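You operate a simulated robot arm through the tools that you are given. There is no shell and no other tool. Be economical: measure what you need, move in short steps, check, and stop when the job is done.

Carry out the task below with a simulated robot arm. There is one attempt and no reset: what you move stays moved.

TASK
Put the clamp from the parts table top on the top of the cream block. Then take the white block and put it on the top of the steel rack. Then fetch the stone block and set it on the top of the steel rack. Then put one of the job cards from the parts table top on the bed cover. Then take the gauge block with the largest size on its label from the parts table top and leave it on the top of the cream block. Then take the bracket that says "QU6" from the parts table top and leave it on the cabinet side shelf. Then press the x zero button three times. Do these in the order given. Set down upright: white block.

Only the result counts: the job must be done as asked and must still hold three seconds after the hand-in. Knocking over, shifting, dropping, spilling or breaking anything else fails it. A push-on lid holds only when it is set on centred and level and pressed home; a screw cap is set on level and turned clockwise until tight.

THE ROBOT
A 6-joint arm with a fingered hand on a trunk, on a base that drives. Base frame: it is fixed to the floor where the robot stands at the start and does not move with it; the origin is under the middle of the robot, x ahead of it, y to its left, z up. Units: m, degrees, N and s.
With the tool pointing down near the work surface it reaches from about 0.32 to 0.8 m from the robot's upright axis, wherever it stands. Its first joint turns from -115.0 to 115.0 degrees. Places, roughly: bed cover (17x15x2 cm) [-2.2, 2.5, 1]; bracket [0.75, 1, 0.75]; cabinet side shelf (18x30 cm) [-1.02, 1.32, 0.96]; clamp [0.5, 0, 0.75]; gauge block [0.5, 1, 0.75]; job card [0.5, 0, 0.75]; stone block (7x4x3 cm) [0.8, 0, 0.8]; top of the cream block [1.4, 1.9, 0.9]; top of the steel rack [-2.1, 3.2, 1]; white block (9x6x8 cm) [0.6, 0.2, 0.8]; x zero button [-1.3, 0.8, 1.5]. Payload 4 kg.
Tool frame: the origin (TCP) lies between the finger pads and is the grasp point; the fingertips stand 0.026 m ahead of it; z points along the fingers, y is the line along which they close. The gripper opens to 0.164 m. The gripper's body begins 0.073 m behind the TCP. The gripper is a hand of 5 fingers: y runs from the thumb to the fingers, the wrist lies at [0, 0, -0.239] in the tool frame.
Orientation is told as [roll, pitch, yaw] about the base's x, y, z axes, in that order, counted from this pose: with the fingers straight down and closing along the base's y, the tool's x points along the base's -x, its y along +y and its z along -z.

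THE INTERFACE
- The arm moves only by the tool apply_moves. Its argument "moves" is a list of rows, each an object of numbers (a shift or turn left out is 0): "rx", "ry", "rz": the turn, a rotation vector about the base's x, y, z in units of 90 degrees (1.0 is 90 degrees); "tx", "ty", "tz": the shift along the base's x, y, z in units of 100 mm (1.0 is 100 mm). In form: [{"rx": .., "ry": .., "rz": .., "tx": .., "ty": .., "tz": ..}, ...]. A call has 1 to 8 rows; each row is the pose to reach, as a shift and turn from the pose commanded when the call began. A call with a number of a shift or a turn outside -1 to 1 is refused whole. Each row takes 0.2 s and may step no farther than 0.05 m and 8.6 degrees from the row before; otherwise, the whole call is refused. Where a pose cannot be reached the arm comes as near as it can. A force on the tool above 40 N (or 10 N above the force at the start of the call, whichever is more), or a blocked arm, ends the call early, and 0.2 s more pass. In this call time passes only in rows, and 0.2 s behind the last. The reply holds the time, the measured pose of the TCP, the force on the tool along the base axes, the opening and the grip force, in the units named above and with some noise, with the torque about the TCP (base axes, N m) and any sound that the robot's microphone picked up, and new pictures: "show" is both (left out), scene, wrist or none.
- Cameras (640 x 400 px; columns grow to the right, rows downward): "scene" is now at [0.0096, 0.2166, 1.6705]; the picture's right is [0.39, -0.92, 0.00], its down [-0.71, -0.30, -0.63] and it looks along [0.58, 0.25, -0.78] (base axes); focal length 274 px, centre (320, 200). "wrist" rides on the gripper at [0.05, -0.07, -0.093] in the tool frame; the picture's right is [0.81, 0.59, 0.00], its down [-0.43, 0.60, -0.68] and it looks along [-0.40, 0.55, 0.74] (tool axes); focal length 270 px, centre (320, 200). There is no depth. A picture from a camera that has moved, and an enlarged one, comes with that camera's place and axes in the base frame and with its lens.
- raise_lower(by): slides the trunk up (or, below 0, down) by that many m; the arm and the scene camera ride with it, the base frame stays. It gives what a move gives, with no picture.
- drive_base(legs): drives the robot by 1 to 6 legs, each [ahead, left, turn to the left] in m, m and degrees, along the robot's own axes; the way and the turn of a leg run together, so that a leg with both is an arc; at most 1.5 m and 180 degrees a leg. The arm and the cameras ride along, it lands a little off, and it stops where it bumps. It gives what a move gives, and a new picture of the scene camera.
- finger_targets(finger1, finger2, finger3, finger4, thumb_bend): sets how far each is bent, from 0 (flat) to 1 (curled in); at 0.3 the hand is open as for a grip, at 0.7 the pads meet at the TCP. One left out holds its place. A second passes; each finger stops where it meets its share of the squeeze, and holds until it gets a number again. It is the only way to open and close the hand. It gives what a move gives, with no picture; readings hold the bend of each and the force on the fingers (four entries, about 0 where the hand has none), thumb and palm.
- head_to(pan, tilt): turns the head with the scene camera to pan (to the left, within 155 degrees either way) and tilt (down, from -29 to 69), counted from straight ahead of the robot. It gives what a move gives, and a new picture of the scene camera.
- inspect(camera, box): a new picture of the part [left, top, right, bottom] of that camera's present view, enlarged. No time passes.
- close_job(): hands the job in; it is judged then, once.

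Work in short steps. Places have to be worked out from the pictures, the camera data and where the tool is seen: move nearer, look again, correct. Check each grasp and each placing, and mend what went wrong. You have 196 turns and 260 pictures in all, those below and enlarged ones among them. Open the gripper and draw the arm clear of the work before you hand the job in, unless the task says otherwise.

The tools are called after ">>>" as a command line: name --argument value ..., lists and objects as JSON in quotes. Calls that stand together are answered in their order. apply_moves: Moves the arm, as the interface text tells. Its arguments: {"type":"object","properties":{"moves":{"type":"array"},"show":{"type":"string","enum":["both","scene","wrist","none"]}},"required":["moves"]} The other tools are called the same way: raise_lower (by) slides the trunk up or down; finger_targets (finger1, finger2, finger3, finger4, thumb_bend) moves the fingers one by one; drive_base (legs) drives the base; head_to (pan, tilt) turns the head that bears the scene camera; inspect (camera, box) takes an enlarged picture of a part of a camera's view; close_job () hands the job in.

At the start:

```text
time: 0.0
tcp_pos: [0.2977, 0.3727, 1.0632]
ee_rot: [0.0, -0.1, 0.0]
contact_force: [0.4, 0.5, 0.5]
ft_torque: [0.01, -0.01, 0.01]
gripper_width: 0.164
grasp_force: 0.0
shape: jaw
bend: [0.3, 0.3, 0.3, 0.3, 0.3]
finger forces: [0.0, 0.0, 0.0, 0.0, 0.0, 0.0]
trunk travel left (down, up): [-0.725, 0.265]
robot x, y, heading: [-0.0004, -0.007, -0.0]
head pan, tilt: [23.1, 50.9]
```

scene: 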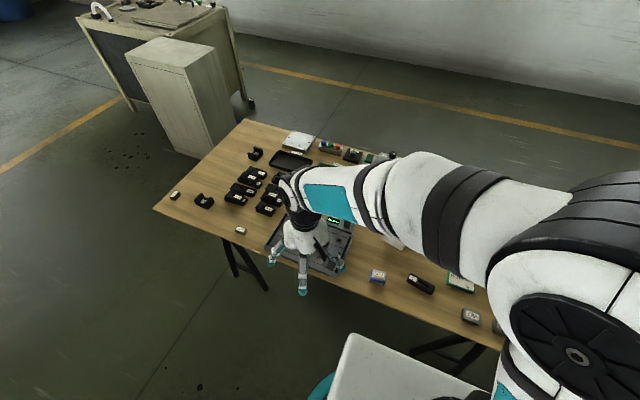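
wrist: 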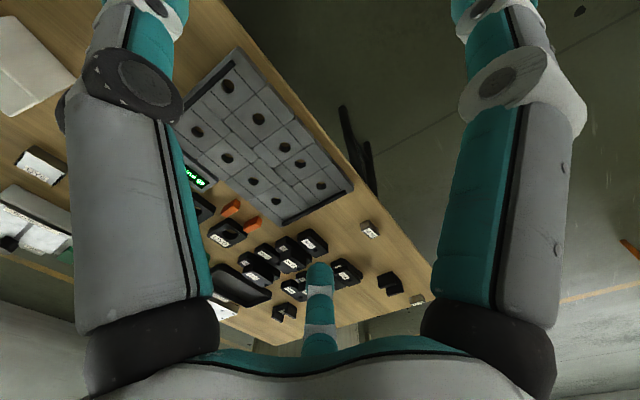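

The table lies ahead. I look around by turning the head, to the right part of the table first.

>>> head_to --pan -15 --tilt 50

>>> head_to --pan 60 --tilt 40

>>> head_to --pan 125 --tilt 20

```text
time: 1.0
tcp_pos: [0.2988, 0.3717, 1.0632]
ee_rot: [0.0, 0.0, 0.0]
contact_force: [1.1, -0.5, -0.5]
ft_torque: [0.04, 0.0, -0.03]
gripper_width: 0.164
grasp_force: 0.1
shape: jaw
bend: [0.3, 0.3, 0.3, 0.3, 0.3]
finger forces: [0.0, 0.0, 0.0, 0.1, 0.0, 0.1]
trunk travel left (down, up): [-0.725, 0.265]
robot x, y, heading: [0.0021, 0.0004, -0.0]
head pan, tilt: [-15.0, 50.0]
camera scene: at [0.014, 0.1668, 1.6718], right [-0.26, -0.97, 0.0], down [-0.74, 0.2, -0.64], along [0.62, -0.17, -0.77], focal length 274 px, centre (320, 200)
```

scene: 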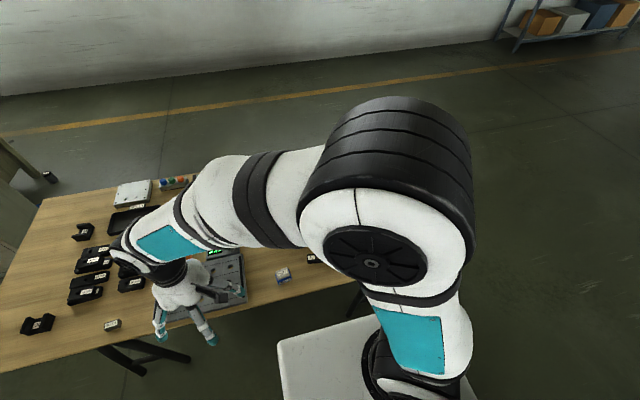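

```text
time: 2.5
tcp_pos: [0.2979, 0.3733, 1.0619]
ee_rot: [0.1, 0.0, 0.0]
contact_force: [0.4, 0.0, -0.4]
ft_torque: [-0.02, -0.01, 0.02]
gripper_width: 0.1638
grasp_force: 0.1
shape: jaw
bend: [0.3, 0.3, 0.3, 0.3, 0.3]
finger forces: [0.0, 0.0, 0.0, 0.0, 0.0, 0.0]
trunk travel left (down, up): [-0.725, 0.265]
robot x, y, heading: [-0.0002, -0.0004, -0.1]
head pan, tilt: [60.0, 40.0]
camera scene: at [-0.0178, 0.2603, 1.6859], right [0.87, -0.5, 0.0], down [-0.32, -0.56, -0.77], along [0.38, 0.66, -0.64], focal length 274 px, centre (320, 200)
```

scene: 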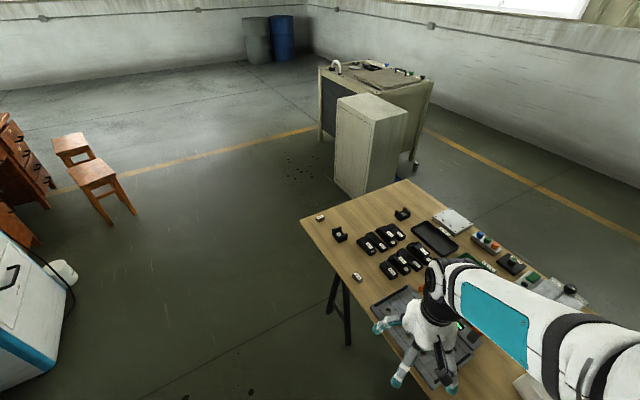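

```text
time: 3.9
tcp_pos: [0.2989, 0.3724, 1.0622]
ee_rot: [-0.1, 0.0, 0.0]
contact_force: [-0.9, 0.9, -0.1]
ft_torque: [0.02, 0.02, 0.0]
gripper_width: 0.164
grasp_force: 0.1
shape: jaw
bend: [0.3, 0.3, 0.3, 0.3, 0.3]
finger forces: [0.1, 0.0, 0.0, 0.0, 0.0, 0.1]
trunk travel left (down, up): [-0.725, 0.265]
robot x, y, heading: [-0.0006, -0.0017, -0.3]
head pan, tilt: [125.0, 20.0]
camera scene: at [-0.1137, 0.263, 1.7173], right [0.82, 0.57, 0.0], down [0.2, -0.28, -0.94], along [-0.54, 0.77, -0.34], focal length 274 px, centre (320, 200)
```

scene: 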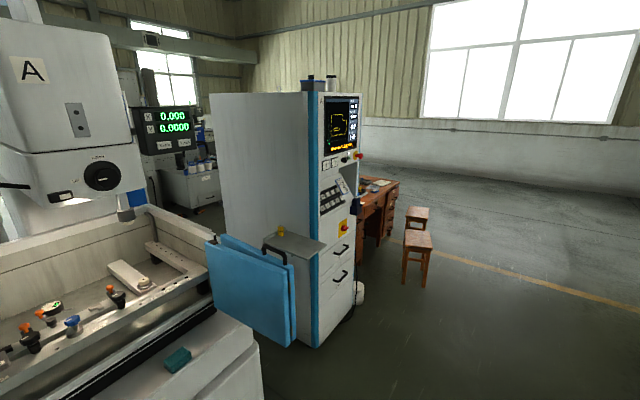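

The table spans x 0.37–1.06 and y up to about 1.13. I drive right 0.6 m so that the wrist camera looks at the near right part, and pan the head there too.

>>> drive_base --legs '[[0, -0.6, 0]]'

>>> head_to --pan 45 --tilt 45

>>> inspect --camera "wrist" --box '[0, 0, 640, 400]'

```text
time: 7.3
tcp_pos: [0.2983, -0.233, 1.063]
ee_rot: [0.0, 0.0, 0.1]
contact_force: [-0.8, -0.9, 0.6]
ft_torque: [0.01, 0.0, -0.01]
gripper_width: 0.1637
grasp_force: 0.1
shape: jaw
bend: [0.3, 0.3, 0.3, 0.3, 0.3]
finger forces: [0.1, 0.0, 0.1, 0.1, 0.0, 0.0]
trunk travel left (down, up): [-0.725, 0.265]
robot x, y, heading: [-0.0006, -0.6086, -0.1]
head pan, tilt: [125.0, 20.0]
camera scene: at [-0.1138, -0.3439, 1.7175], right [0.82, 0.58, 0.0], down [0.2, -0.28, -0.94], along [-0.54, 0.77, -0.34], focal length 274 px, centre (320, 200)
```

scene: 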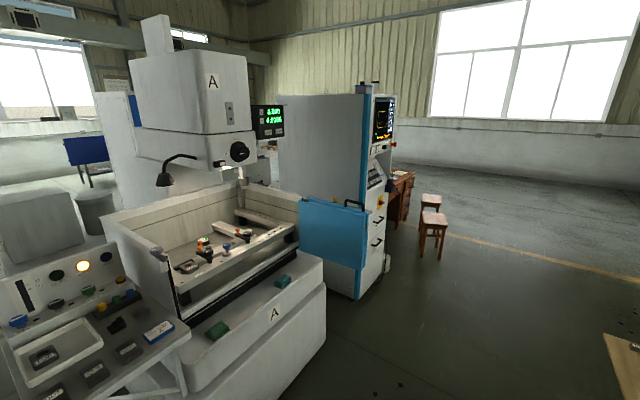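

```text
time: 8.8
tcp_pos: [0.2975, -0.2328, 1.062]
ee_rot: [0.0, 0.1, 0.1]
contact_force: [0.1, 0.4, -0.5]
ft_torque: [-0.02, -0.01, 0.0]
gripper_width: 0.1637
grasp_force: 0.0
shape: jaw
bend: [0.3, 0.3, 0.3, 0.3, 0.3]
finger forces: [0.1, 0.2, 0.1, 0.0, 0.0, 0.1]
trunk travel left (down, up): [-0.725, 0.265]
robot x, y, heading: [-0.0029, -0.6073, 0.2]
head pan, tilt: [45.0, 45.0]
camera scene: at [-0.0028, -0.3617, 1.6787], right [0.71, -0.71, 0.0], down [-0.5, -0.5, -0.71], along [0.5, 0.5, -0.71], focal length 274 px, centre (320, 200)
```

scene: 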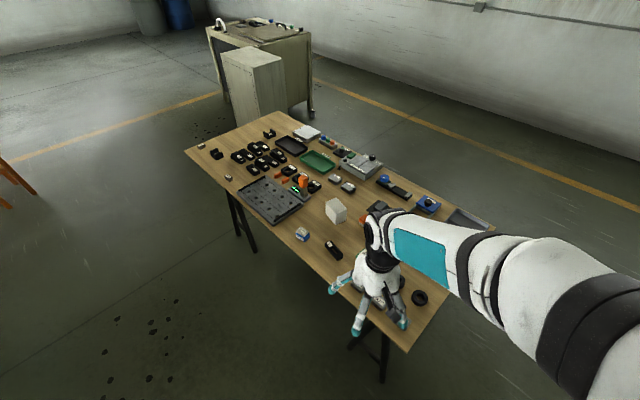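

```text
1.00 times, centred on (320, 200) of wrist (not enlarged: the box is as wide or as high as the picture)
camera zoom: at [0.2468, -0.3018, 1.156], right [-0.81, 0.59, 0.0], down [0.43, 0.6, 0.68], along [0.4, 0.55, -0.74], focal length 270 px, centre (320, 200)
```

zoom: 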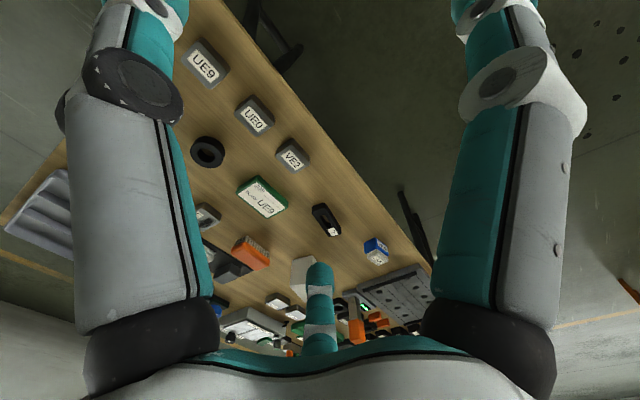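

The table is in view; I enlarge parts of it to identify things.

>>> inspect --camera "scene" --box '[180, 110, 340, 210]'

>>> inspect --camera "scene" --box '[280, 180, 440, 280]'

>>> inspect --camera "wrist" --box '[180, 150, 420, 300]'

>>> inspect --camera "scene" --box '[300, 120, 460, 220]'

>>> inspect --camera "scene" --box '[200, 10, 320, 85]'

```text
4.00 times, centred on (260, 160) of scene
camera zoom: at [-0.0028, -0.3617, 1.6787], right [0.71, -0.71, 0.0], down [-0.5, -0.5, -0.71], along [0.5, 0.5, -0.71], focal length 1094 px, centre (560, 360)
```

zoom: 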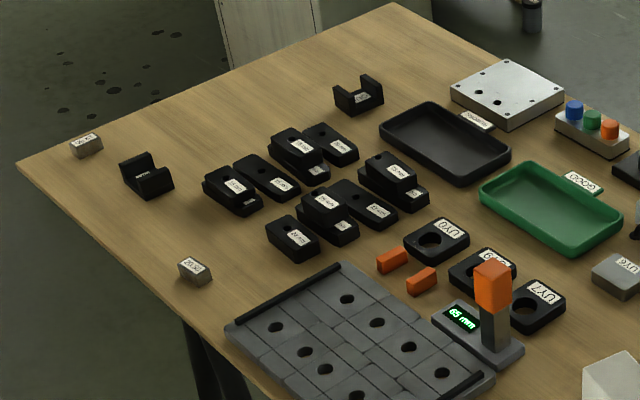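

```text
4.00 times, centred on (360, 230) of scene
camera zoom: at [-0.0028, -0.3617, 1.6787], right [0.71, -0.71, 0.0], down [-0.5, -0.5, -0.71], along [0.5, 0.5, -0.71], focal length 1094 px, centre (160, 80)
```

zoom: 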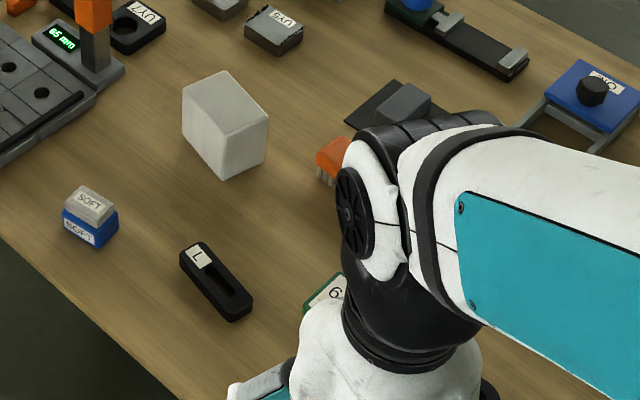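

```text
2.67 times, centred on (300, 225) of wrist
camera zoom: at [0.2468, -0.3018, 1.156], right [-0.81, 0.59, 0.0], down [0.43, 0.6, 0.68], along [0.4, 0.55, -0.74], focal length 721 px, centre (373, 133)
```

zoom: 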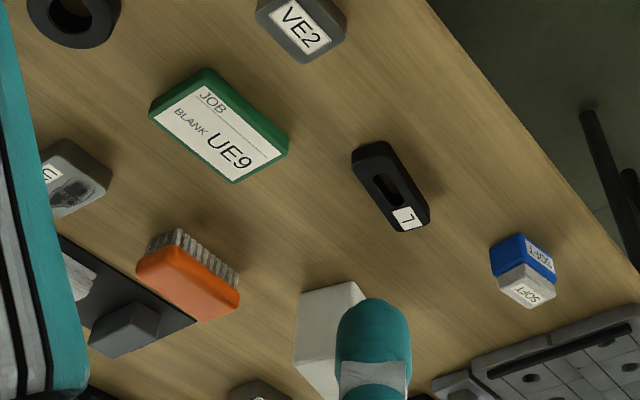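

```text
4.00 times, centred on (380, 170) of scene
camera zoom: at [-0.0028, -0.3617, 1.6787], right [0.71, -0.71, 0.0], down [-0.5, -0.5, -0.71], along [0.5, 0.5, -0.71], focal length 1094 px, centre (80, 320)
```

zoom: 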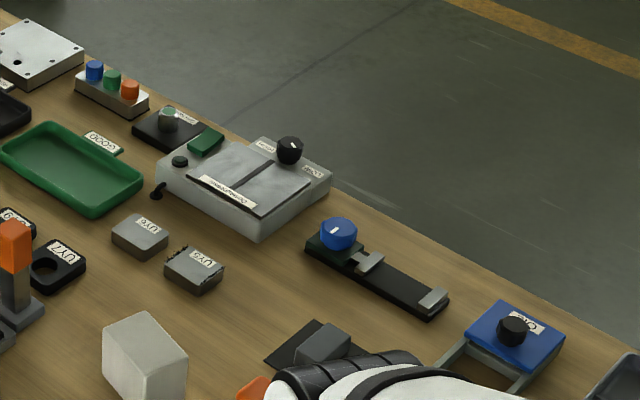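

```text
5.33 times, centred on (260, 48) of scene
camera zoom: at [-0.0028, -0.3617, 1.6787], right [0.71, -0.71, 0.0], down [-0.5, -0.5, -0.71], along [0.5, 0.5, -0.71], focal length 1459 px, centre (640, 1013)
```

zoom: 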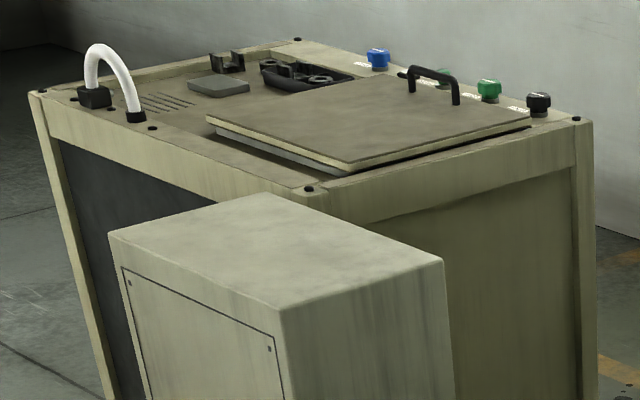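

The slotted strap clamp ("L") is at about (0.484, 0.049), its long axis about 15° off y. I drive left 0.28 m, turn the hand so it closes across the clamp, and move forward.

>>> drive_base --legs '[[0, 0.28, 0]]'

>>> apply_moves --moves '[{"rz": 0.094, "tx": 0.12}, {"rz": 0.188, "tx": 0.25}, {"rz": 0.282, "tx": 0.38}, {"rz": 0.376, "tx": 0.5}, {"rz": 0.47, "tx": 0.62}, {"rz": 0.564, "tx": 0.75}, {"rz": 0.658, "tx": 0.87}, {"rz": 0.75, "tx": 1.0}]'

```text
time: 10.8
tcp_pos: [0.2986, 0.0506, 1.0632]
ee_rot: [0.0, -0.1, 0.0]
contact_force: [0.6, 0.2, -0.4]
ft_torque: [0.03, 0.04, -0.04]
gripper_width: 0.1638
grasp_force: 0.1
shape: jaw
bend: [0.3, 0.3, 0.3, 0.3, 0.3]
finger forces: [0.0, 0.1, 0.0, 0.1, 0.0, 0.0]
trunk travel left (down, up): [-0.725, 0.265]
robot x, y, heading: [-0.003, -0.3206, -0.1]
head pan, tilt: [45.0, 45.0]
camera scene: at [-0.0029, -0.0769, 1.6785], right [0.71, -0.71, 0.0], down [-0.5, -0.5, -0.71], along [0.5, 0.5, -0.71], focal length 274 px, centre (320, 200)
```

scene: 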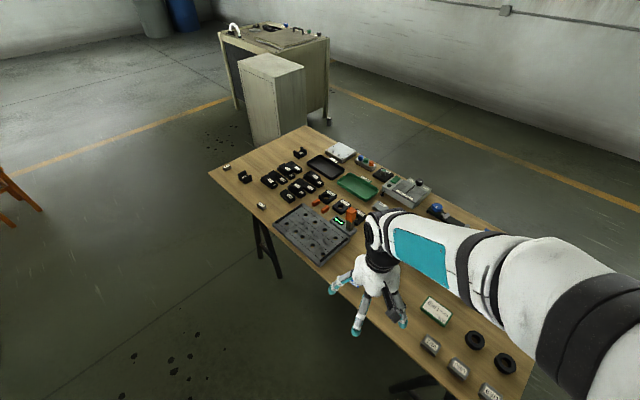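

```text
time: 12.6
tcp_pos: [0.3989, 0.049, 1.0636]
ee_rot: [0.0, 0.1, 67.8]
contact_force: [0.3, 0.1, 0.1]
ft_torque: [0.01, 0.0, 0.0]
gripper_width: 0.1639
grasp_force: 0.0
shape: jaw
bend: [0.3, 0.3, 0.3, 0.3, 0.3]
finger forces: [0.1, 0.1, 0.0, 0.0, 0.0, 0.0]
trunk travel left (down, up): [-0.725, 0.265]
robot x, y, heading: [0.0049, -0.323, 0.2]
head pan, tilt: [45.0, 45.0]
camera scene: at [-0.0025, -0.0779, 1.6787], right [0.71, -0.71, 0.0], down [-0.5, -0.5, -0.71], along [0.5, 0.5, -0.71], focal length 274 px, centre (320, 200)
camera wrist: at [0.4428, -0.0224, 1.1553], right [-0.85, -0.53, 0.0], down [-0.39, 0.63, 0.68], along [-0.36, 0.58, -0.74], focal length 270 px, centre (320, 200)
```

scene: 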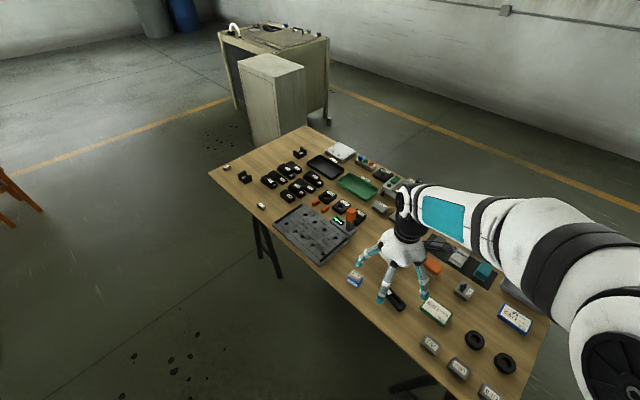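
wrist: 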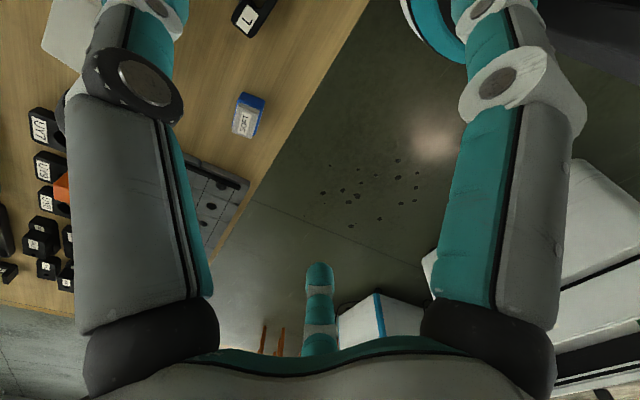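

I enlarge the clamp to fix its place.

>>> inspect --camera "scene" --box '[340, 250, 460, 325]'

>>> inspect --camera "scene" --box '[410, 220, 550, 340]'

```text
5.33 times, centred on (400, 288) of scene
camera zoom: at [-0.0025, -0.0779, 1.6787], right [0.71, -0.71, 0.0], down [-0.5, -0.5, -0.71], along [0.5, 0.5, -0.71], focal length 1459 px, centre (-107, -267)
```

zoom: 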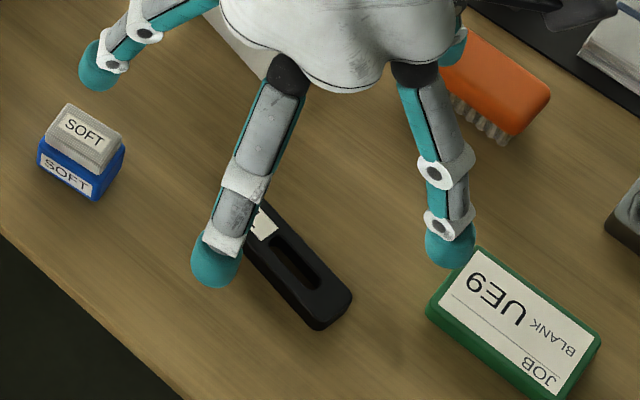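

```text
3.33 times, centred on (480, 280) of scene
camera zoom: at [-0.0025, -0.0779, 1.6787], right [0.71, -0.71, 0.0], down [-0.5, -0.5, -0.71], along [0.5, 0.5, -0.71], focal length 912 px, centre (-213, -67)
```

zoom: 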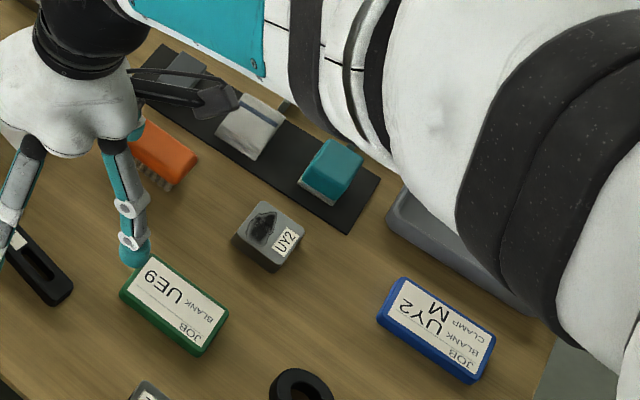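

The hand looks like five fingers spread in a ring. I test which number is which finger by bending them differently and looking.

>>> finger_targets --finger1 0.1 --finger2 0.3 --finger3 0.45 --finger4 0.6 --thumb_bend 0.3

>>> inspect --camera "wrist" --box '[0, 0, 640, 400]'

>>> inspect --camera "scene" --box '[340, 225, 460, 325]'

```text
time: 13.6
tcp_pos: [0.3986, 0.0493, 1.0622]
ee_rot: [0.0, 0.0, 67.6]
contact_force: [-0.2, -0.1, -0.1]
ft_torque: [0.05, -0.03, 0.02]
gripper_width: 0.1072
grasp_force: 0.1
shape: fingers
bend: [0.1, 0.3, 0.45, 0.6, 0.3]
finger forces: [0.0, 0.0, 0.1, 0.0, 0.1, 0.0]
trunk travel left (down, up): [-0.725, 0.265]
robot x, y, heading: [-0.0038, -0.3201, -0.2]
head pan, tilt: [45.0, 45.0]
```

```text
1.00 times, centred on (320, 200) of wrist (not enlarged: the box is as wide or as high as the picture)
camera zoom: at [0.4423, -0.0226, 1.1555], right [-0.85, -0.52, 0.0], down [-0.38, 0.63, 0.68], along [-0.35, 0.58, -0.74], focal length 270 px, centre (320, 200)
```

zoom: 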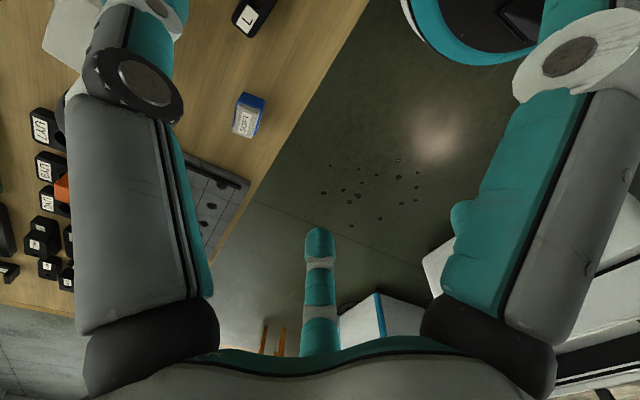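

```text
4.00 times, centred on (400, 275) of scene
camera zoom: at [-0.0029, -0.0781, 1.6787], right [0.71, -0.71, 0.0], down [-0.5, -0.5, -0.71], along [0.5, 0.5, -0.71], focal length 1094 px, centre (0, -100)
```

zoom: 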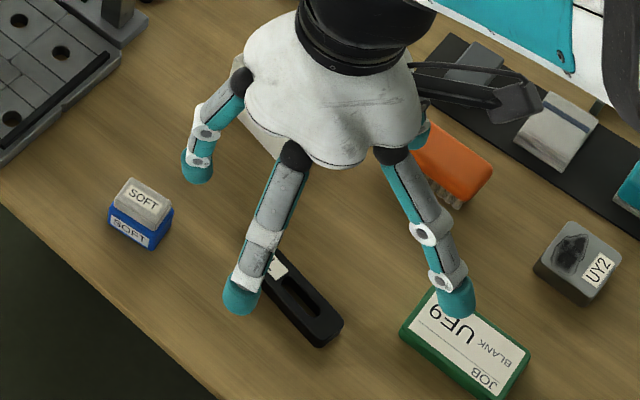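

Finger numbering: 1 at the tool's +x side, then 2, 3, 4 round the ring, thumb opposite 2/3. For the clamp I use thumb, 2 and 3, with 1 and 4 flat; I centre over the clamp first.

>>> finger_targets --finger1 0 --finger2 0.4 --finger3 0.4 --finger4 0 --thumb_bend 0.4

>>> apply_moves --moves '[{"rz": 0.035, "tx": 0.42, "ty": -0.03}, {"rz": 0.07, "tx": 0.83, "ty": -0.07}]' --show "none"

>>> raise_lower --by -0.17

>>> head_to --pan 25 --tilt 55

>>> inspect --camera "wrist" --box '[0, 0, 640, 400]'

```text
time: 14.6
tcp_pos: [0.3975, 0.0488, 1.063]
ee_rot: [0.0, 0.1, 67.5]
contact_force: [-0.4, 0.0, 0.6]
ft_torque: [-0.01, 0.05, 0.02]
gripper_width: 0.1039
grasp_force: 0.0
shape: fingers
bend: [0.01, 0.4, 0.4, 0.01, 0.4]
finger forces: [0.1, 0.0, 0.1, 0.1, 0.0, 0.0]
trunk travel left (down, up): [-0.725, 0.265]
robot x, y, heading: [-0.0012, -0.3228, -0.3]
head pan, tilt: [45.0, 45.0]
```

```text
time: 15.2
tcp_pos: [0.482, 0.0431, 1.0612]
ee_rot: [0.0, 0.0, 73.9]
contact_force: [0.4, -0.6, 0.5]
ft_torque: [-0.03, -0.01, 0.01]
gripper_width: 0.104
grasp_force: 0.1
shape: fingers
bend: [0.01, 0.4, 0.4, 0.01, 0.4]
finger forces: [0.0, 0.0, 0.0, 0.0, 0.1, 0.0]
trunk travel left (down, up): [-0.725, 0.265]
robot x, y, heading: [0.001, -0.321, -0.0]
head pan, tilt: [45.0, 45.0]
```

```text
time: 17.1
tcp_pos: [0.4802, 0.0428, 0.893]
ee_rot: [0.0, 0.0, 73.8]
contact_force: [-0.3, 0.6, 0.3]
ft_torque: [-0.02, -0.01, 0.0]
gripper_width: 0.1037
grasp_force: 0.0
shape: fingers
bend: [0.01, 0.4, 0.4, 0.01, 0.4]
finger forces: [0.1, 0.0, 0.0, 0.0, 0.0, 0.0]
trunk travel left (down, up): [-0.555, 0.435]
robot x, y, heading: [-0.0003, -0.3225, -0.0]
head pan, tilt: [45.0, 45.0]
```

```text
time: 17.9
tcp_pos: [0.4795, 0.043, 0.8917]
ee_rot: [0.0, 0.1, 73.8]
contact_force: [-0.1, 0.6, 0.1]
ft_torque: [-0.02, 0.01, 0.01]
gripper_width: 0.1037
grasp_force: 0.1
shape: fingers
bend: [0.01, 0.4, 0.4, 0.01, 0.4]
finger forces: [0.0, 0.0, 0.1, 0.1, 0.1, 0.1]
trunk travel left (down, up): [-0.555, 0.435]
robot x, y, heading: [0.0, -0.3209, -0.1]
head pan, tilt: [25.0, 55.0]
camera scene: at [0.005, -0.1051, 1.4953], right [0.42, -0.91, 0.0], down [-0.74, -0.35, -0.57], along [0.52, 0.24, -0.82], focal length 274 px, centre (320, 200)
```

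scene: 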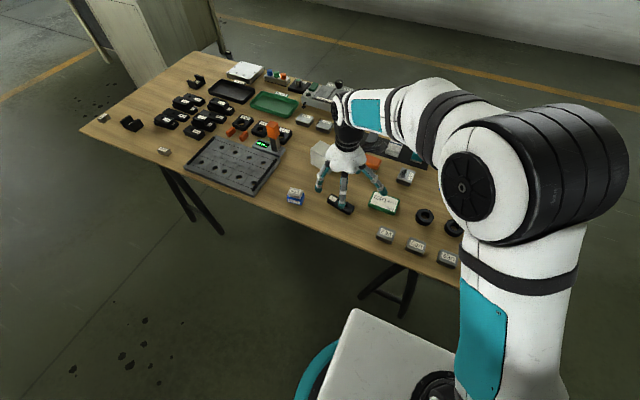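

```text
1.00 times, centred on (320, 200) of wrist (not enlarged: the box is as wide or as high as the picture)
camera zoom: at [0.5325, -0.024, 0.9853], right [-0.79, -0.61, 0.0], down [-0.45, 0.58, 0.68], along [-0.42, 0.53, -0.74], focal length 270 px, centre (320, 200)
```

zoom: 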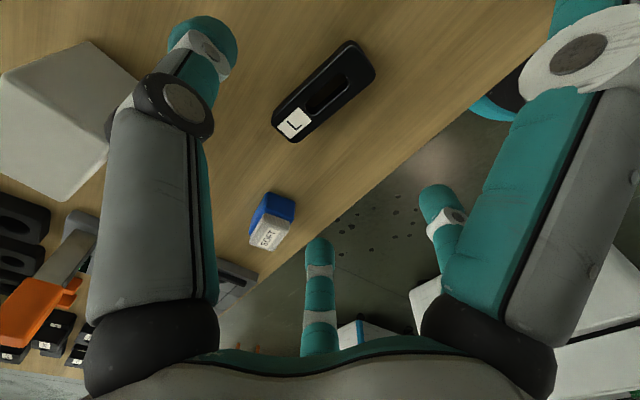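

I check where finger 4 (flat) stands against the white block before going lower.

>>> inspect --camera "scene" --box '[270, 130, 430, 230]'

```text
4.00 times, centred on (350, 180) of scene
camera zoom: at [0.005, -0.1051, 1.4953], right [0.42, -0.91, 0.0], down [-0.74, -0.35, -0.57], along [0.52, 0.24, -0.82], focal length 1094 px, centre (200, 280)
```

zoom: 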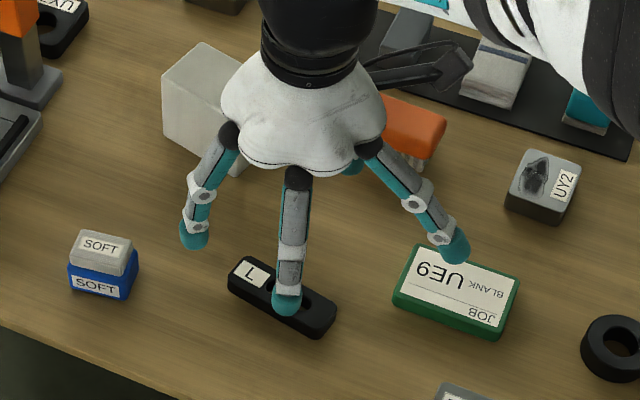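

The white block's near face is at x≈0.60, so I bend finger 4 a bit and descend to the clamp, then close thumb, 2 and 3.

>>> finger_targets --finger4 0.2

>>> raise_lower --by -0.107

>>> inspect --camera "wrist" --box '[0, 0, 640, 400]'

>>> inspect --camera "scene" --box '[240, 110, 440, 235]'

```text
time: 18.9
tcp_pos: [0.4797, 0.0424, 0.8918]
ee_rot: [0.0, 0.0, 73.8]
contact_force: [1.1, 0.0, -0.9]
ft_torque: [0.02, 0.02, -0.06]
gripper_width: 0.1036
grasp_force: 0.0
shape: fingers
bend: [0.01, 0.4, 0.4, 0.2, 0.4]
finger forces: [0.0, 0.1, 0.0, 0.1, 0.0, 0.1]
trunk travel left (down, up): [-0.555, 0.435]
robot x, y, heading: [-0.002, -0.3233, -0.3]
head pan, tilt: [25.0, 55.0]
```

```text
time: 20.3
tcp_pos: [0.4826, 0.0449, 0.7921]
ee_rot: [-0.4, -0.6, 73.8]
contact_force: [0.6, 0.0, 10.3]
ft_torque: [-0.1, 0.6, 0.07]
gripper_width: 0.1036
grasp_force: 5.2
shape: fingers
bend: [0.01, 0.38, 0.4, 0.2, 0.4]
finger forces: [0.0, 7.4, 2.3, 0.1, 0.2, 0.0]
trunk travel left (down, up): [-0.448, 0.542]
robot x, y, heading: [-0.0021, -0.3232, -0.3]
head pan, tilt: [25.0, 55.0]
stopped: the force on the tool passed its limit at 42 N (the readings are from after the stop); the commanded pose is now the measured one
```

```text
1.00 times, centred on (320, 200) of wrist (not enlarged: the box is as wide or as high as the picture)
camera zoom: at [0.5345, -0.0233, 0.8848], right [-0.79, -0.61, -0.01], down [-0.46, 0.58, 0.68], along [-0.41, 0.54, -0.73], focal length 270 px, centre (320, 200)
```

zoom: 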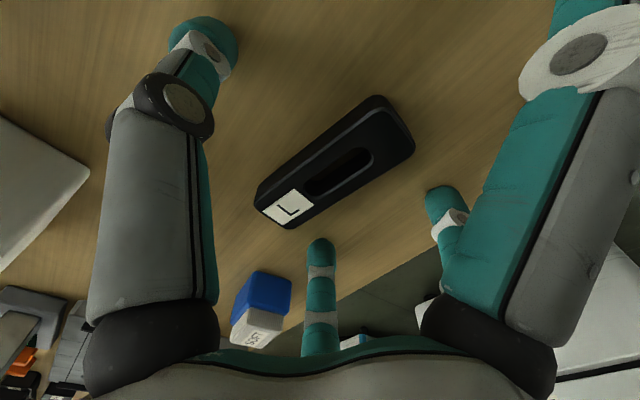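

```text
3.20 times, centred on (340, 172) of scene
camera zoom: at [0.0046, -0.1058, 1.3883], right [0.42, -0.91, 0.0], down [-0.74, -0.35, -0.57], along [0.52, 0.24, -0.82], focal length 875 px, centre (256, 288)
```

zoom: 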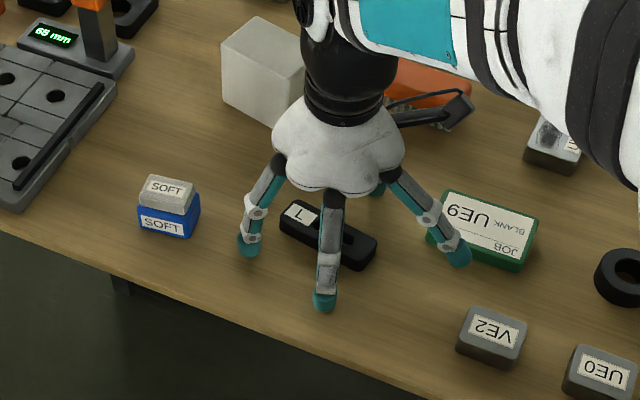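

Fingertips touched the table; I rise 4 mm and close thumb, 2 and 3 on the clamp.

>>> raise_lower --by 0.005

>>> finger_targets --finger2 0.7 --finger3 0.7 --thumb_bend 0.7

>>> inspect --camera "wrist" --box '[0, 0, 640, 400]'

>>> inspect --camera "scene" --box '[280, 120, 400, 220]'

```text
time: 20.9
tcp_pos: [0.4827, 0.0443, 0.7944]
ee_rot: [-0.4, -0.5, 73.8]
contact_force: [0.3, -0.1, -0.2]
ft_torque: [0.01, 0.02, 0.0]
gripper_width: 0.1037
grasp_force: 0.1
shape: fingers
bend: [0.01, 0.4, 0.4, 0.2, 0.4]
finger forces: [0.0, 0.0, 0.0, 0.1, 0.1, 0.0]
trunk travel left (down, up): [-0.453, 0.537]
robot x, y, heading: [0.0001, -0.3187, 0.1]
head pan, tilt: [25.0, 55.0]
```

```text
time: 21.9
tcp_pos: [0.483, 0.0451, 0.7944]
ee_rot: [-0.3, -0.5, 73.8]
contact_force: [0.4, -1.2, 0.8]
ft_torque: [-0.02, -0.07, 0.0]
gripper_width: 0.0993
grasp_force: 11.3
shape: fingers
bend: [0.01, 0.63, 0.62, 0.2, 0.64]
finger forces: [0.1, 5.6, 5.8, 0.0, 11.9, 0.0]
trunk travel left (down, up): [-0.453, 0.537]
robot x, y, heading: [-0.001, -0.3261, -0.0]
head pan, tilt: [25.0, 55.0]
```

```text
1.00 times, centred on (320, 200) of wrist (not enlarged: the box is as wide or as high as the picture)
camera zoom: at [0.5344, -0.0231, 0.8884], right [-0.79, -0.61, -0.01], down [-0.46, 0.58, 0.68], along [-0.41, 0.54, -0.74], focal length 270 px, centre (320, 200)
```

zoom: 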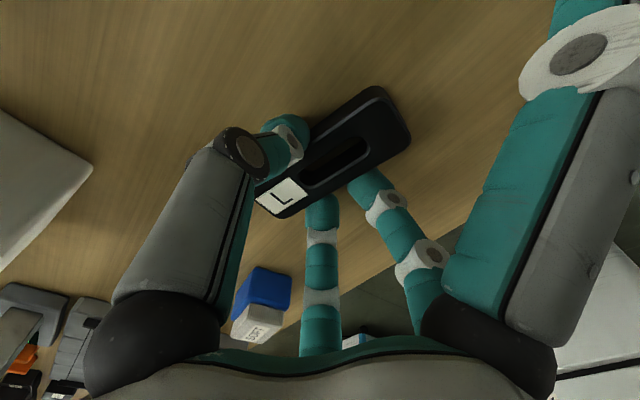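

```text
4.00 times, centred on (340, 170) of scene
camera zoom: at [0.0051, -0.1053, 1.3933], right [0.42, -0.91, 0.0], down [-0.74, -0.35, -0.57], along [0.52, 0.24, -0.82], focal length 1094 px, centre (240, 320)
```

zoom: 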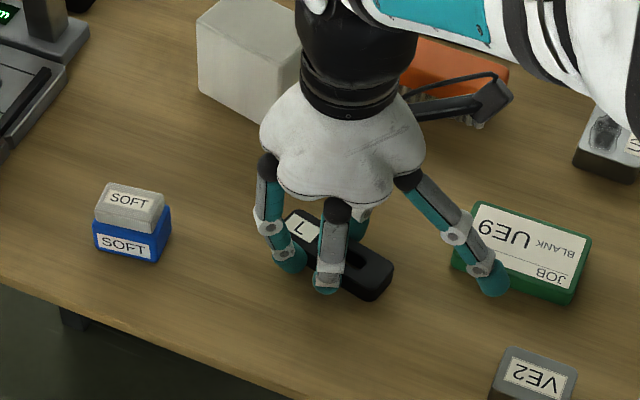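

Grip is firm (thumb 11.9 N). I lift 0.3 m and check the clamp is held.

>>> raise_lower --by 0.3

>>> inspect --camera "wrist" --box '[0, 0, 640, 400]'

>>> drive_base --legs '[[-0.3, 0, 0], [0, 0.93, 0], [0, 0.93, 0]]'

```text
time: 24.9
tcp_pos: [0.4829, 0.0453, 1.0945]
ee_rot: [-0.2, -0.6, 73.7]
contact_force: [-0.9, 0.5, -3.2]
ft_torque: [-0.02, -0.02, 0.01]
gripper_width: 0.0997
grasp_force: 10.5
shape: fingers
bend: [0.01, 0.63, 0.62, 0.2, 0.64]
finger forces: [0.0, 5.4, 5.3, 0.0, 10.8, 0.0]
trunk travel left (down, up): [-0.753, 0.237]
robot x, y, heading: [0.0024, -0.3221, 0.0]
head pan, tilt: [25.0, 55.0]
```

```text
1.00 times, centred on (320, 200) of wrist (not enlarged: the box is as wide or as high as the picture)
camera zoom: at [0.5345, -0.0228, 1.188], right [-0.79, -0.61, -0.01], down [-0.46, 0.58, 0.68], along [-0.41, 0.54, -0.74], focal length 270 px, centre (320, 200)
```

zoom: 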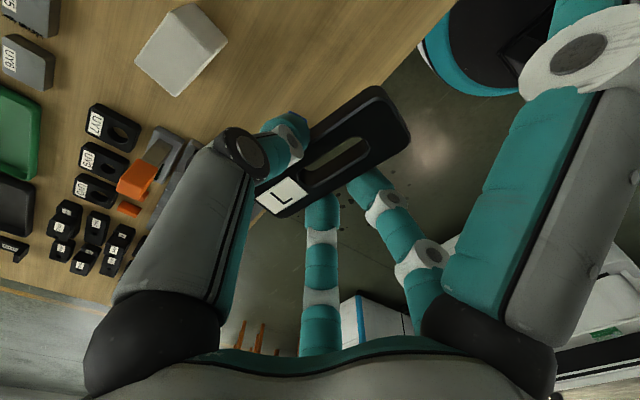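

```text
time: 35.8
tcp_pos: [0.1633, 1.8926, 1.0943]
ee_rot: [-0.3, -0.5, 74.9]
contact_force: [-0.2, 0.0, -3.1]
ft_torque: [-0.02, -0.03, 0.01]
gripper_width: 0.0995
grasp_force: 10.7
shape: fingers
bend: [0.01, 0.63, 0.62, 0.2, 0.64]
finger forces: [0.0, 5.4, 5.3, 0.0, 10.7, 0.1]
trunk travel left (down, up): [-0.753, 0.237]
robot x, y, heading: [-0.3097, 1.5188, 1.1]
head pan, tilt: [25.0, 55.0]
camera scene: at [-0.3108, 1.7349, 1.6932], right [0.44, -0.9, 0.0], down [-0.74, -0.36, -0.57], along [0.51, 0.25, -0.82], focal length 274 px, centre (320, 200)
```

scene: 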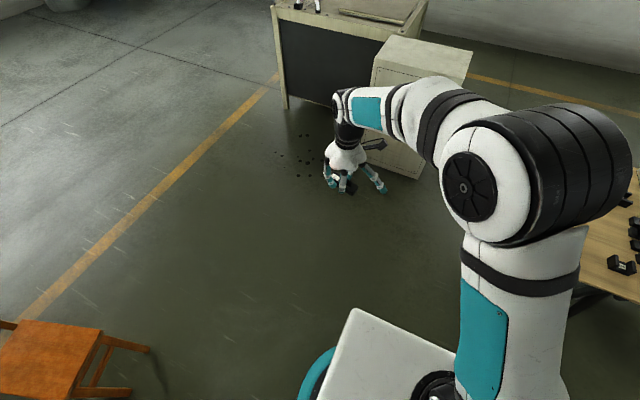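

The clamp is held. I enlarge the view of the cream block to place its top.

>>> inspect --camera "scene" --box '[340, 0, 500, 100]'

```text
4.00 times, centred on (420, 50) of scene
camera zoom: at [-0.3108, 1.7349, 1.6932], right [0.44, -0.9, 0.0], down [-0.74, -0.36, -0.57], along [0.51, 0.25, -0.82], focal length 1094 px, centre (-80, 800)
```

zoom: 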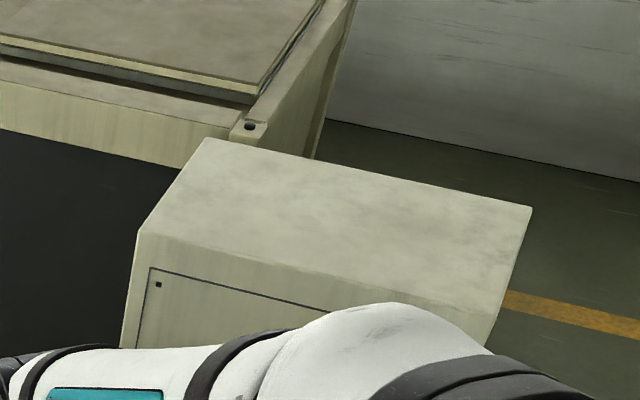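

The cream block's top spans about x 1.18–1.48, y 1.64–2.12, z≈0.9. I drive ahead 1.07 m.

>>> drive_base --legs '[[1.07, 0.05, -1.1]]'

>>> apply_moves --moves '[{"tx": 0.4}, {"tx": 0.8}]'

```text
time: 41.3
tcp_pos: [1.2426, 1.946, 1.0951]
ee_rot: [-0.4, -0.4, 73.7]
contact_force: [-0.2, 0.5, -2.8]
ft_torque: [0.0, 0.03, 0.01]
gripper_width: 0.0993
grasp_force: 10.7
shape: fingers
bend: [0.01, 0.63, 0.62, 0.2, 0.64]
finger forces: [0.0, 5.4, 5.4, 0.0, 10.8, 0.1]
trunk travel left (down, up): [-0.753, 0.237]
robot x, y, heading: [0.7621, 1.5765, -0.0]
head pan, tilt: [25.0, 55.0]
camera scene: at [0.7653, 1.7958, 1.6932], right [0.42, -0.91, 0.0], down [-0.74, -0.35, -0.57], along [0.52, 0.24, -0.82], focal length 274 px, centre (320, 200)
```

scene: 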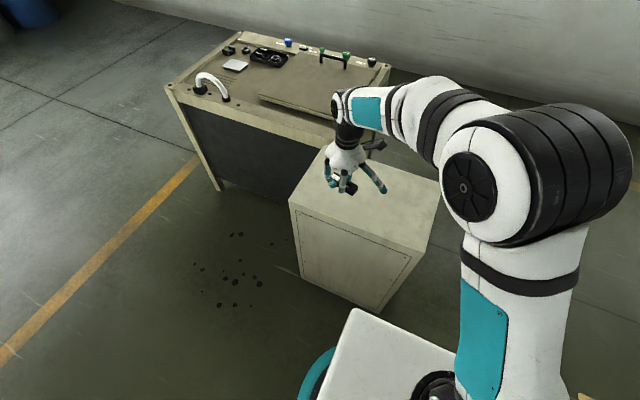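

```text
time: 41.9
tcp_pos: [1.3226, 1.9474, 1.0919]
ee_rot: [-0.1, -0.4, 73.7]
contact_force: [-0.1, -0.3, -2.3]
ft_torque: [-0.01, 0.01, 0.0]
gripper_width: 0.0992
grasp_force: 10.8
shape: fingers
bend: [0.01, 0.63, 0.62, 0.2, 0.64]
finger forces: [0.0, 5.4, 5.5, 0.0, 10.9, 0.1]
trunk travel left (down, up): [-0.753, 0.237]
robot x, y, heading: [0.7589, 1.5828, 0.2]
head pan, tilt: [25.0, 55.0]
camera scene: at [0.766, 1.7959, 1.6932], right [0.42, -0.91, 0.0], down [-0.74, -0.35, -0.57], along [0.52, 0.24, -0.82], focal length 274 px, centre (320, 200)
camera wrist: at [1.3738, 1.8797, 1.186], right [-0.79, -0.61, -0.01], down [-0.46, 0.58, 0.68], along [-0.41, 0.54, -0.73], focal length 270 px, centre (320, 200)
```

scene: 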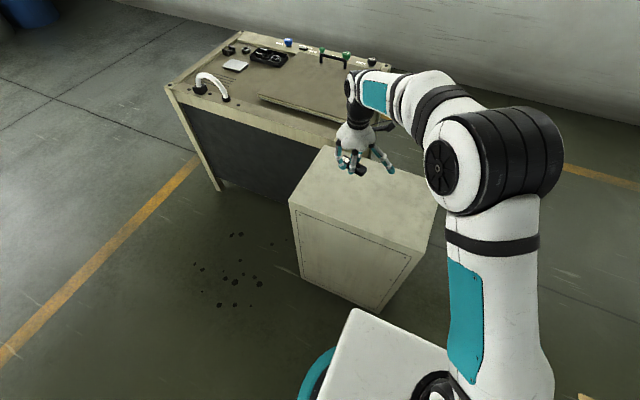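
wrist: 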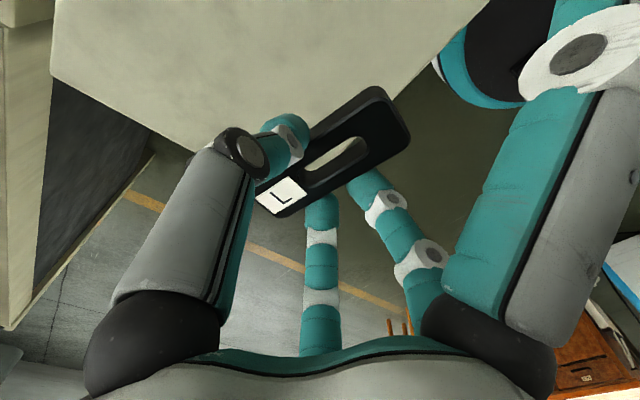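

Over the top with good margin. I lower 0.125 m and look at the gap.

>>> raise_lower --by -0.125

>>> inspect --camera "wrist" --box '[0, 0, 640, 400]'

>>> inspect --camera "scene" --box '[280, 80, 440, 180]'

```text
time: 43.4
tcp_pos: [1.3196, 1.9471, 0.9689]
ee_rot: [-0.4, -0.5, 73.7]
contact_force: [0.2, 0.3, -2.7]
ft_torque: [0.02, 0.04, -0.01]
gripper_width: 0.0995
grasp_force: 10.9
shape: fingers
bend: [0.01, 0.63, 0.62, 0.2, 0.64]
finger forces: [0.0, 5.5, 5.4, 0.1, 10.9, 0.1]
trunk travel left (down, up): [-0.628, 0.362]
robot x, y, heading: [0.7575, 1.5763, 0.3]
head pan, tilt: [25.0, 55.0]
```

```text
1.00 times, centred on (320, 200) of wrist (not enlarged: the box is as wide or as high as the picture)
camera zoom: at [1.3728, 1.8796, 1.0617], right [-0.79, -0.61, -0.01], down [-0.46, 0.58, 0.68], along [-0.41, 0.54, -0.74], focal length 270 px, centre (320, 200)
```

zoom: 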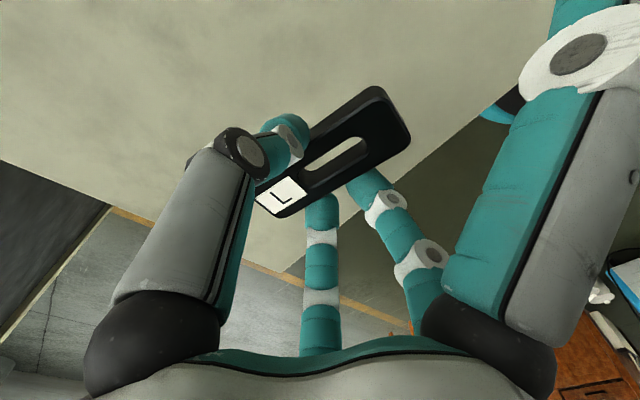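

```text
4.00 times, centred on (360, 130) of scene
camera zoom: at [0.7648, 1.7956, 1.5683], right [0.42, -0.91, 0.0], down [-0.74, -0.35, -0.57], along [0.52, 0.24, -0.82], focal length 1094 px, centre (160, 480)
```

zoom: 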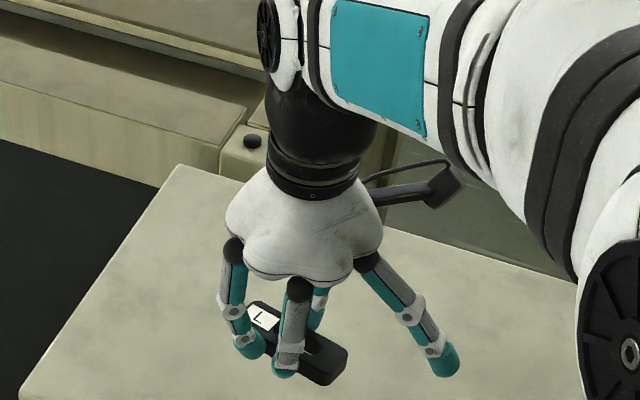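

Still a gap. I lower in small steps with the arm, watching the force.

>>> apply_moves --moves '[{"tx": 0.1, "tz": -0.06}, {"tx": 0.2, "tz": -0.12}, {"tx": 0.2, "tz": -0.18}, {"tx": 0.2, "tz": -0.23}, {"tx": 0.2, "tz": -0.28}, {"tx": 0.2, "tz": -0.33}, {"tx": 0.2, "tz": -0.38}, {"tx": 0.2, "tz": -0.42}]' --show "wrist"

```text
time: 45.2
tcp_pos: [1.3413, 1.9473, 0.9264]
ee_rot: [-0.3, -0.5, 73.8]
contact_force: [0.5, -0.7, -2.7]
ft_torque: [-0.04, 0.0, 0.01]
gripper_width: 0.0995
grasp_force: 10.6
shape: fingers
bend: [0.01, 0.63, 0.62, 0.2, 0.64]
finger forces: [0.0, 5.5, 5.4, 0.1, 10.7, 0.0]
trunk travel left (down, up): [-0.628, 0.362]
robot x, y, heading: [0.7593, 1.5796, 0.2]
head pan, tilt: [25.0, 55.0]
camera wrist: at [1.3922, 1.8802, 1.019], right [-0.79, -0.61, -0.01], down [-0.46, 0.58, 0.68], along [-0.41, 0.54, -0.74], focal length 270 px, centre (320, 200)
```

wrist: 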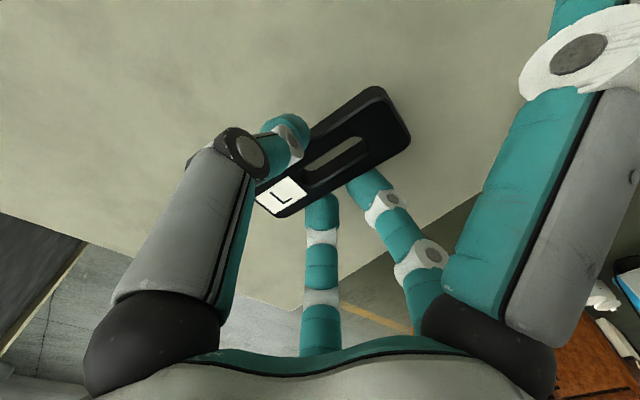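

Estimated top z ≈ 0.875, about 1 cm further. I continue in 2.5 mm steps.

>>> apply_moves --moves '[{"tz": -0.025}, {"tz": -0.05}, {"tz": -0.07}, {"tz": -0.09}, {"tz": -0.11}, {"tz": -0.13}]' --show "scene"

```text
time: 46.6
tcp_pos: [1.3407, 1.9472, 0.9152]
ee_rot: [-0.4, -0.6, 73.8]
contact_force: [-1.1, 0.3, 6.1]
ft_torque: [-0.01, 0.04, 0.02]
gripper_width: 0.0994
grasp_force: 11.8
shape: fingers
bend: [0.01, 0.63, 0.62, 0.2, 0.64]
finger forces: [0.0, 6.5, 6.2, 0.1, 11.7, 0.0]
trunk travel left (down, up): [-0.628, 0.362]
robot x, y, heading: [0.7586, 1.5761, 0.2]
head pan, tilt: [25.0, 55.0]
camera scene: at [0.7639, 1.7952, 1.5685], right [0.42, -0.91, 0.0], down [-0.74, -0.35, -0.57], along [0.52, 0.24, -0.82], focal length 274 px, centre (320, 200)
```

scene: 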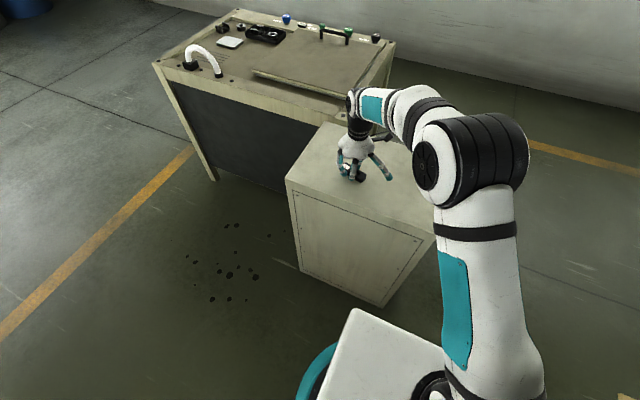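

Contact (about 9 N). I open and rise.

>>> finger_targets --finger2 0.45 --finger3 0.45 --thumb_bend 0.45

>>> raise_lower --by 0.18

>>> inspect --camera "wrist" --box '[0, 0, 640, 400]'

>>> inspect --camera "scene" --box '[280, 120, 440, 240]'

```text
time: 47.6
tcp_pos: [1.3414, 1.9462, 0.9146]
ee_rot: [-0.4, -0.5, 73.8]
contact_force: [3.4, 1.3, 16.2]
ft_torque: [-0.28, 0.67, -0.03]
gripper_width: 0.1017
grasp_force: 8.0
shape: fingers
bend: [0.01, 0.48, 0.45, 0.2, 0.45]
finger forces: [0.1, 16.4, 0.0, 0.1, 0.0, 0.0]
trunk travel left (down, up): [-0.628, 0.362]
robot x, y, heading: [0.76, 1.577, 0.2]
head pan, tilt: [25.0, 55.0]
```

```text
time: 49.6
tcp_pos: [1.3402, 1.947, 1.0933]
ee_rot: [-0.4, -0.6, 73.8]
contact_force: [0.4, 1.3, -0.1]
ft_torque: [-0.02, 0.0, 0.0]
gripper_width: 0.1015
grasp_force: 0.1
shape: fingers
bend: [0.01, 0.45, 0.45, 0.2, 0.45]
finger forces: [0.0, 0.1, 0.0, 0.1, 0.0, 0.0]
trunk travel left (down, up): [-0.808, 0.182]
robot x, y, heading: [0.7596, 1.5767, 0.2]
head pan, tilt: [25.0, 55.0]
```

```text
1.00 times, centred on (320, 200) of wrist (not enlarged: the box is as wide or as high as the picture)
camera zoom: at [1.393, 1.8798, 1.1864], right [-0.79, -0.61, -0.01], down [-0.46, 0.58, 0.68], along [-0.41, 0.54, -0.74], focal length 270 px, centre (320, 200)
```

zoom: 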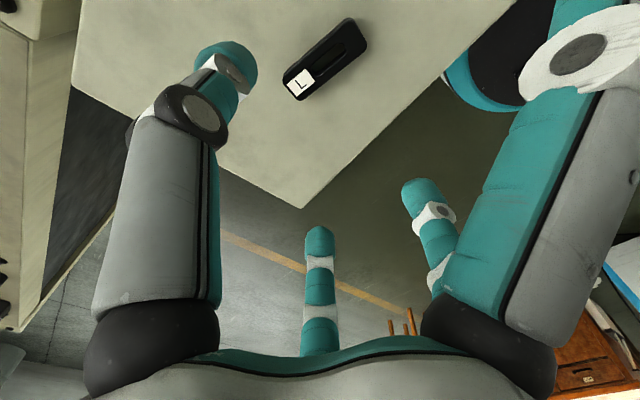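

```text
3.33 times, centred on (360, 180) of scene
camera zoom: at [0.7648, 1.7957, 1.7482], right [0.42, -0.91, 0.0], down [-0.74, -0.35, -0.57], along [0.52, 0.24, -0.82], focal length 912 px, centre (187, 267)
```

zoom: 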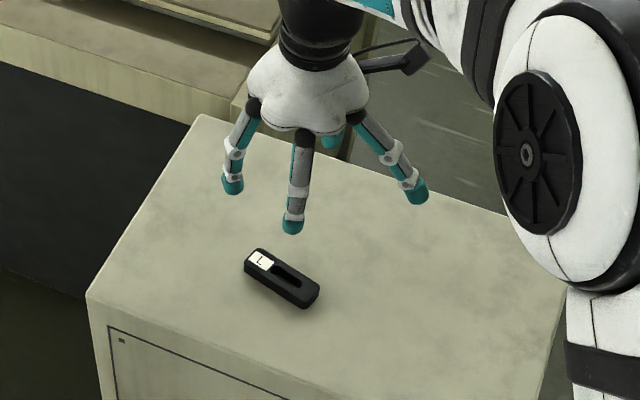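

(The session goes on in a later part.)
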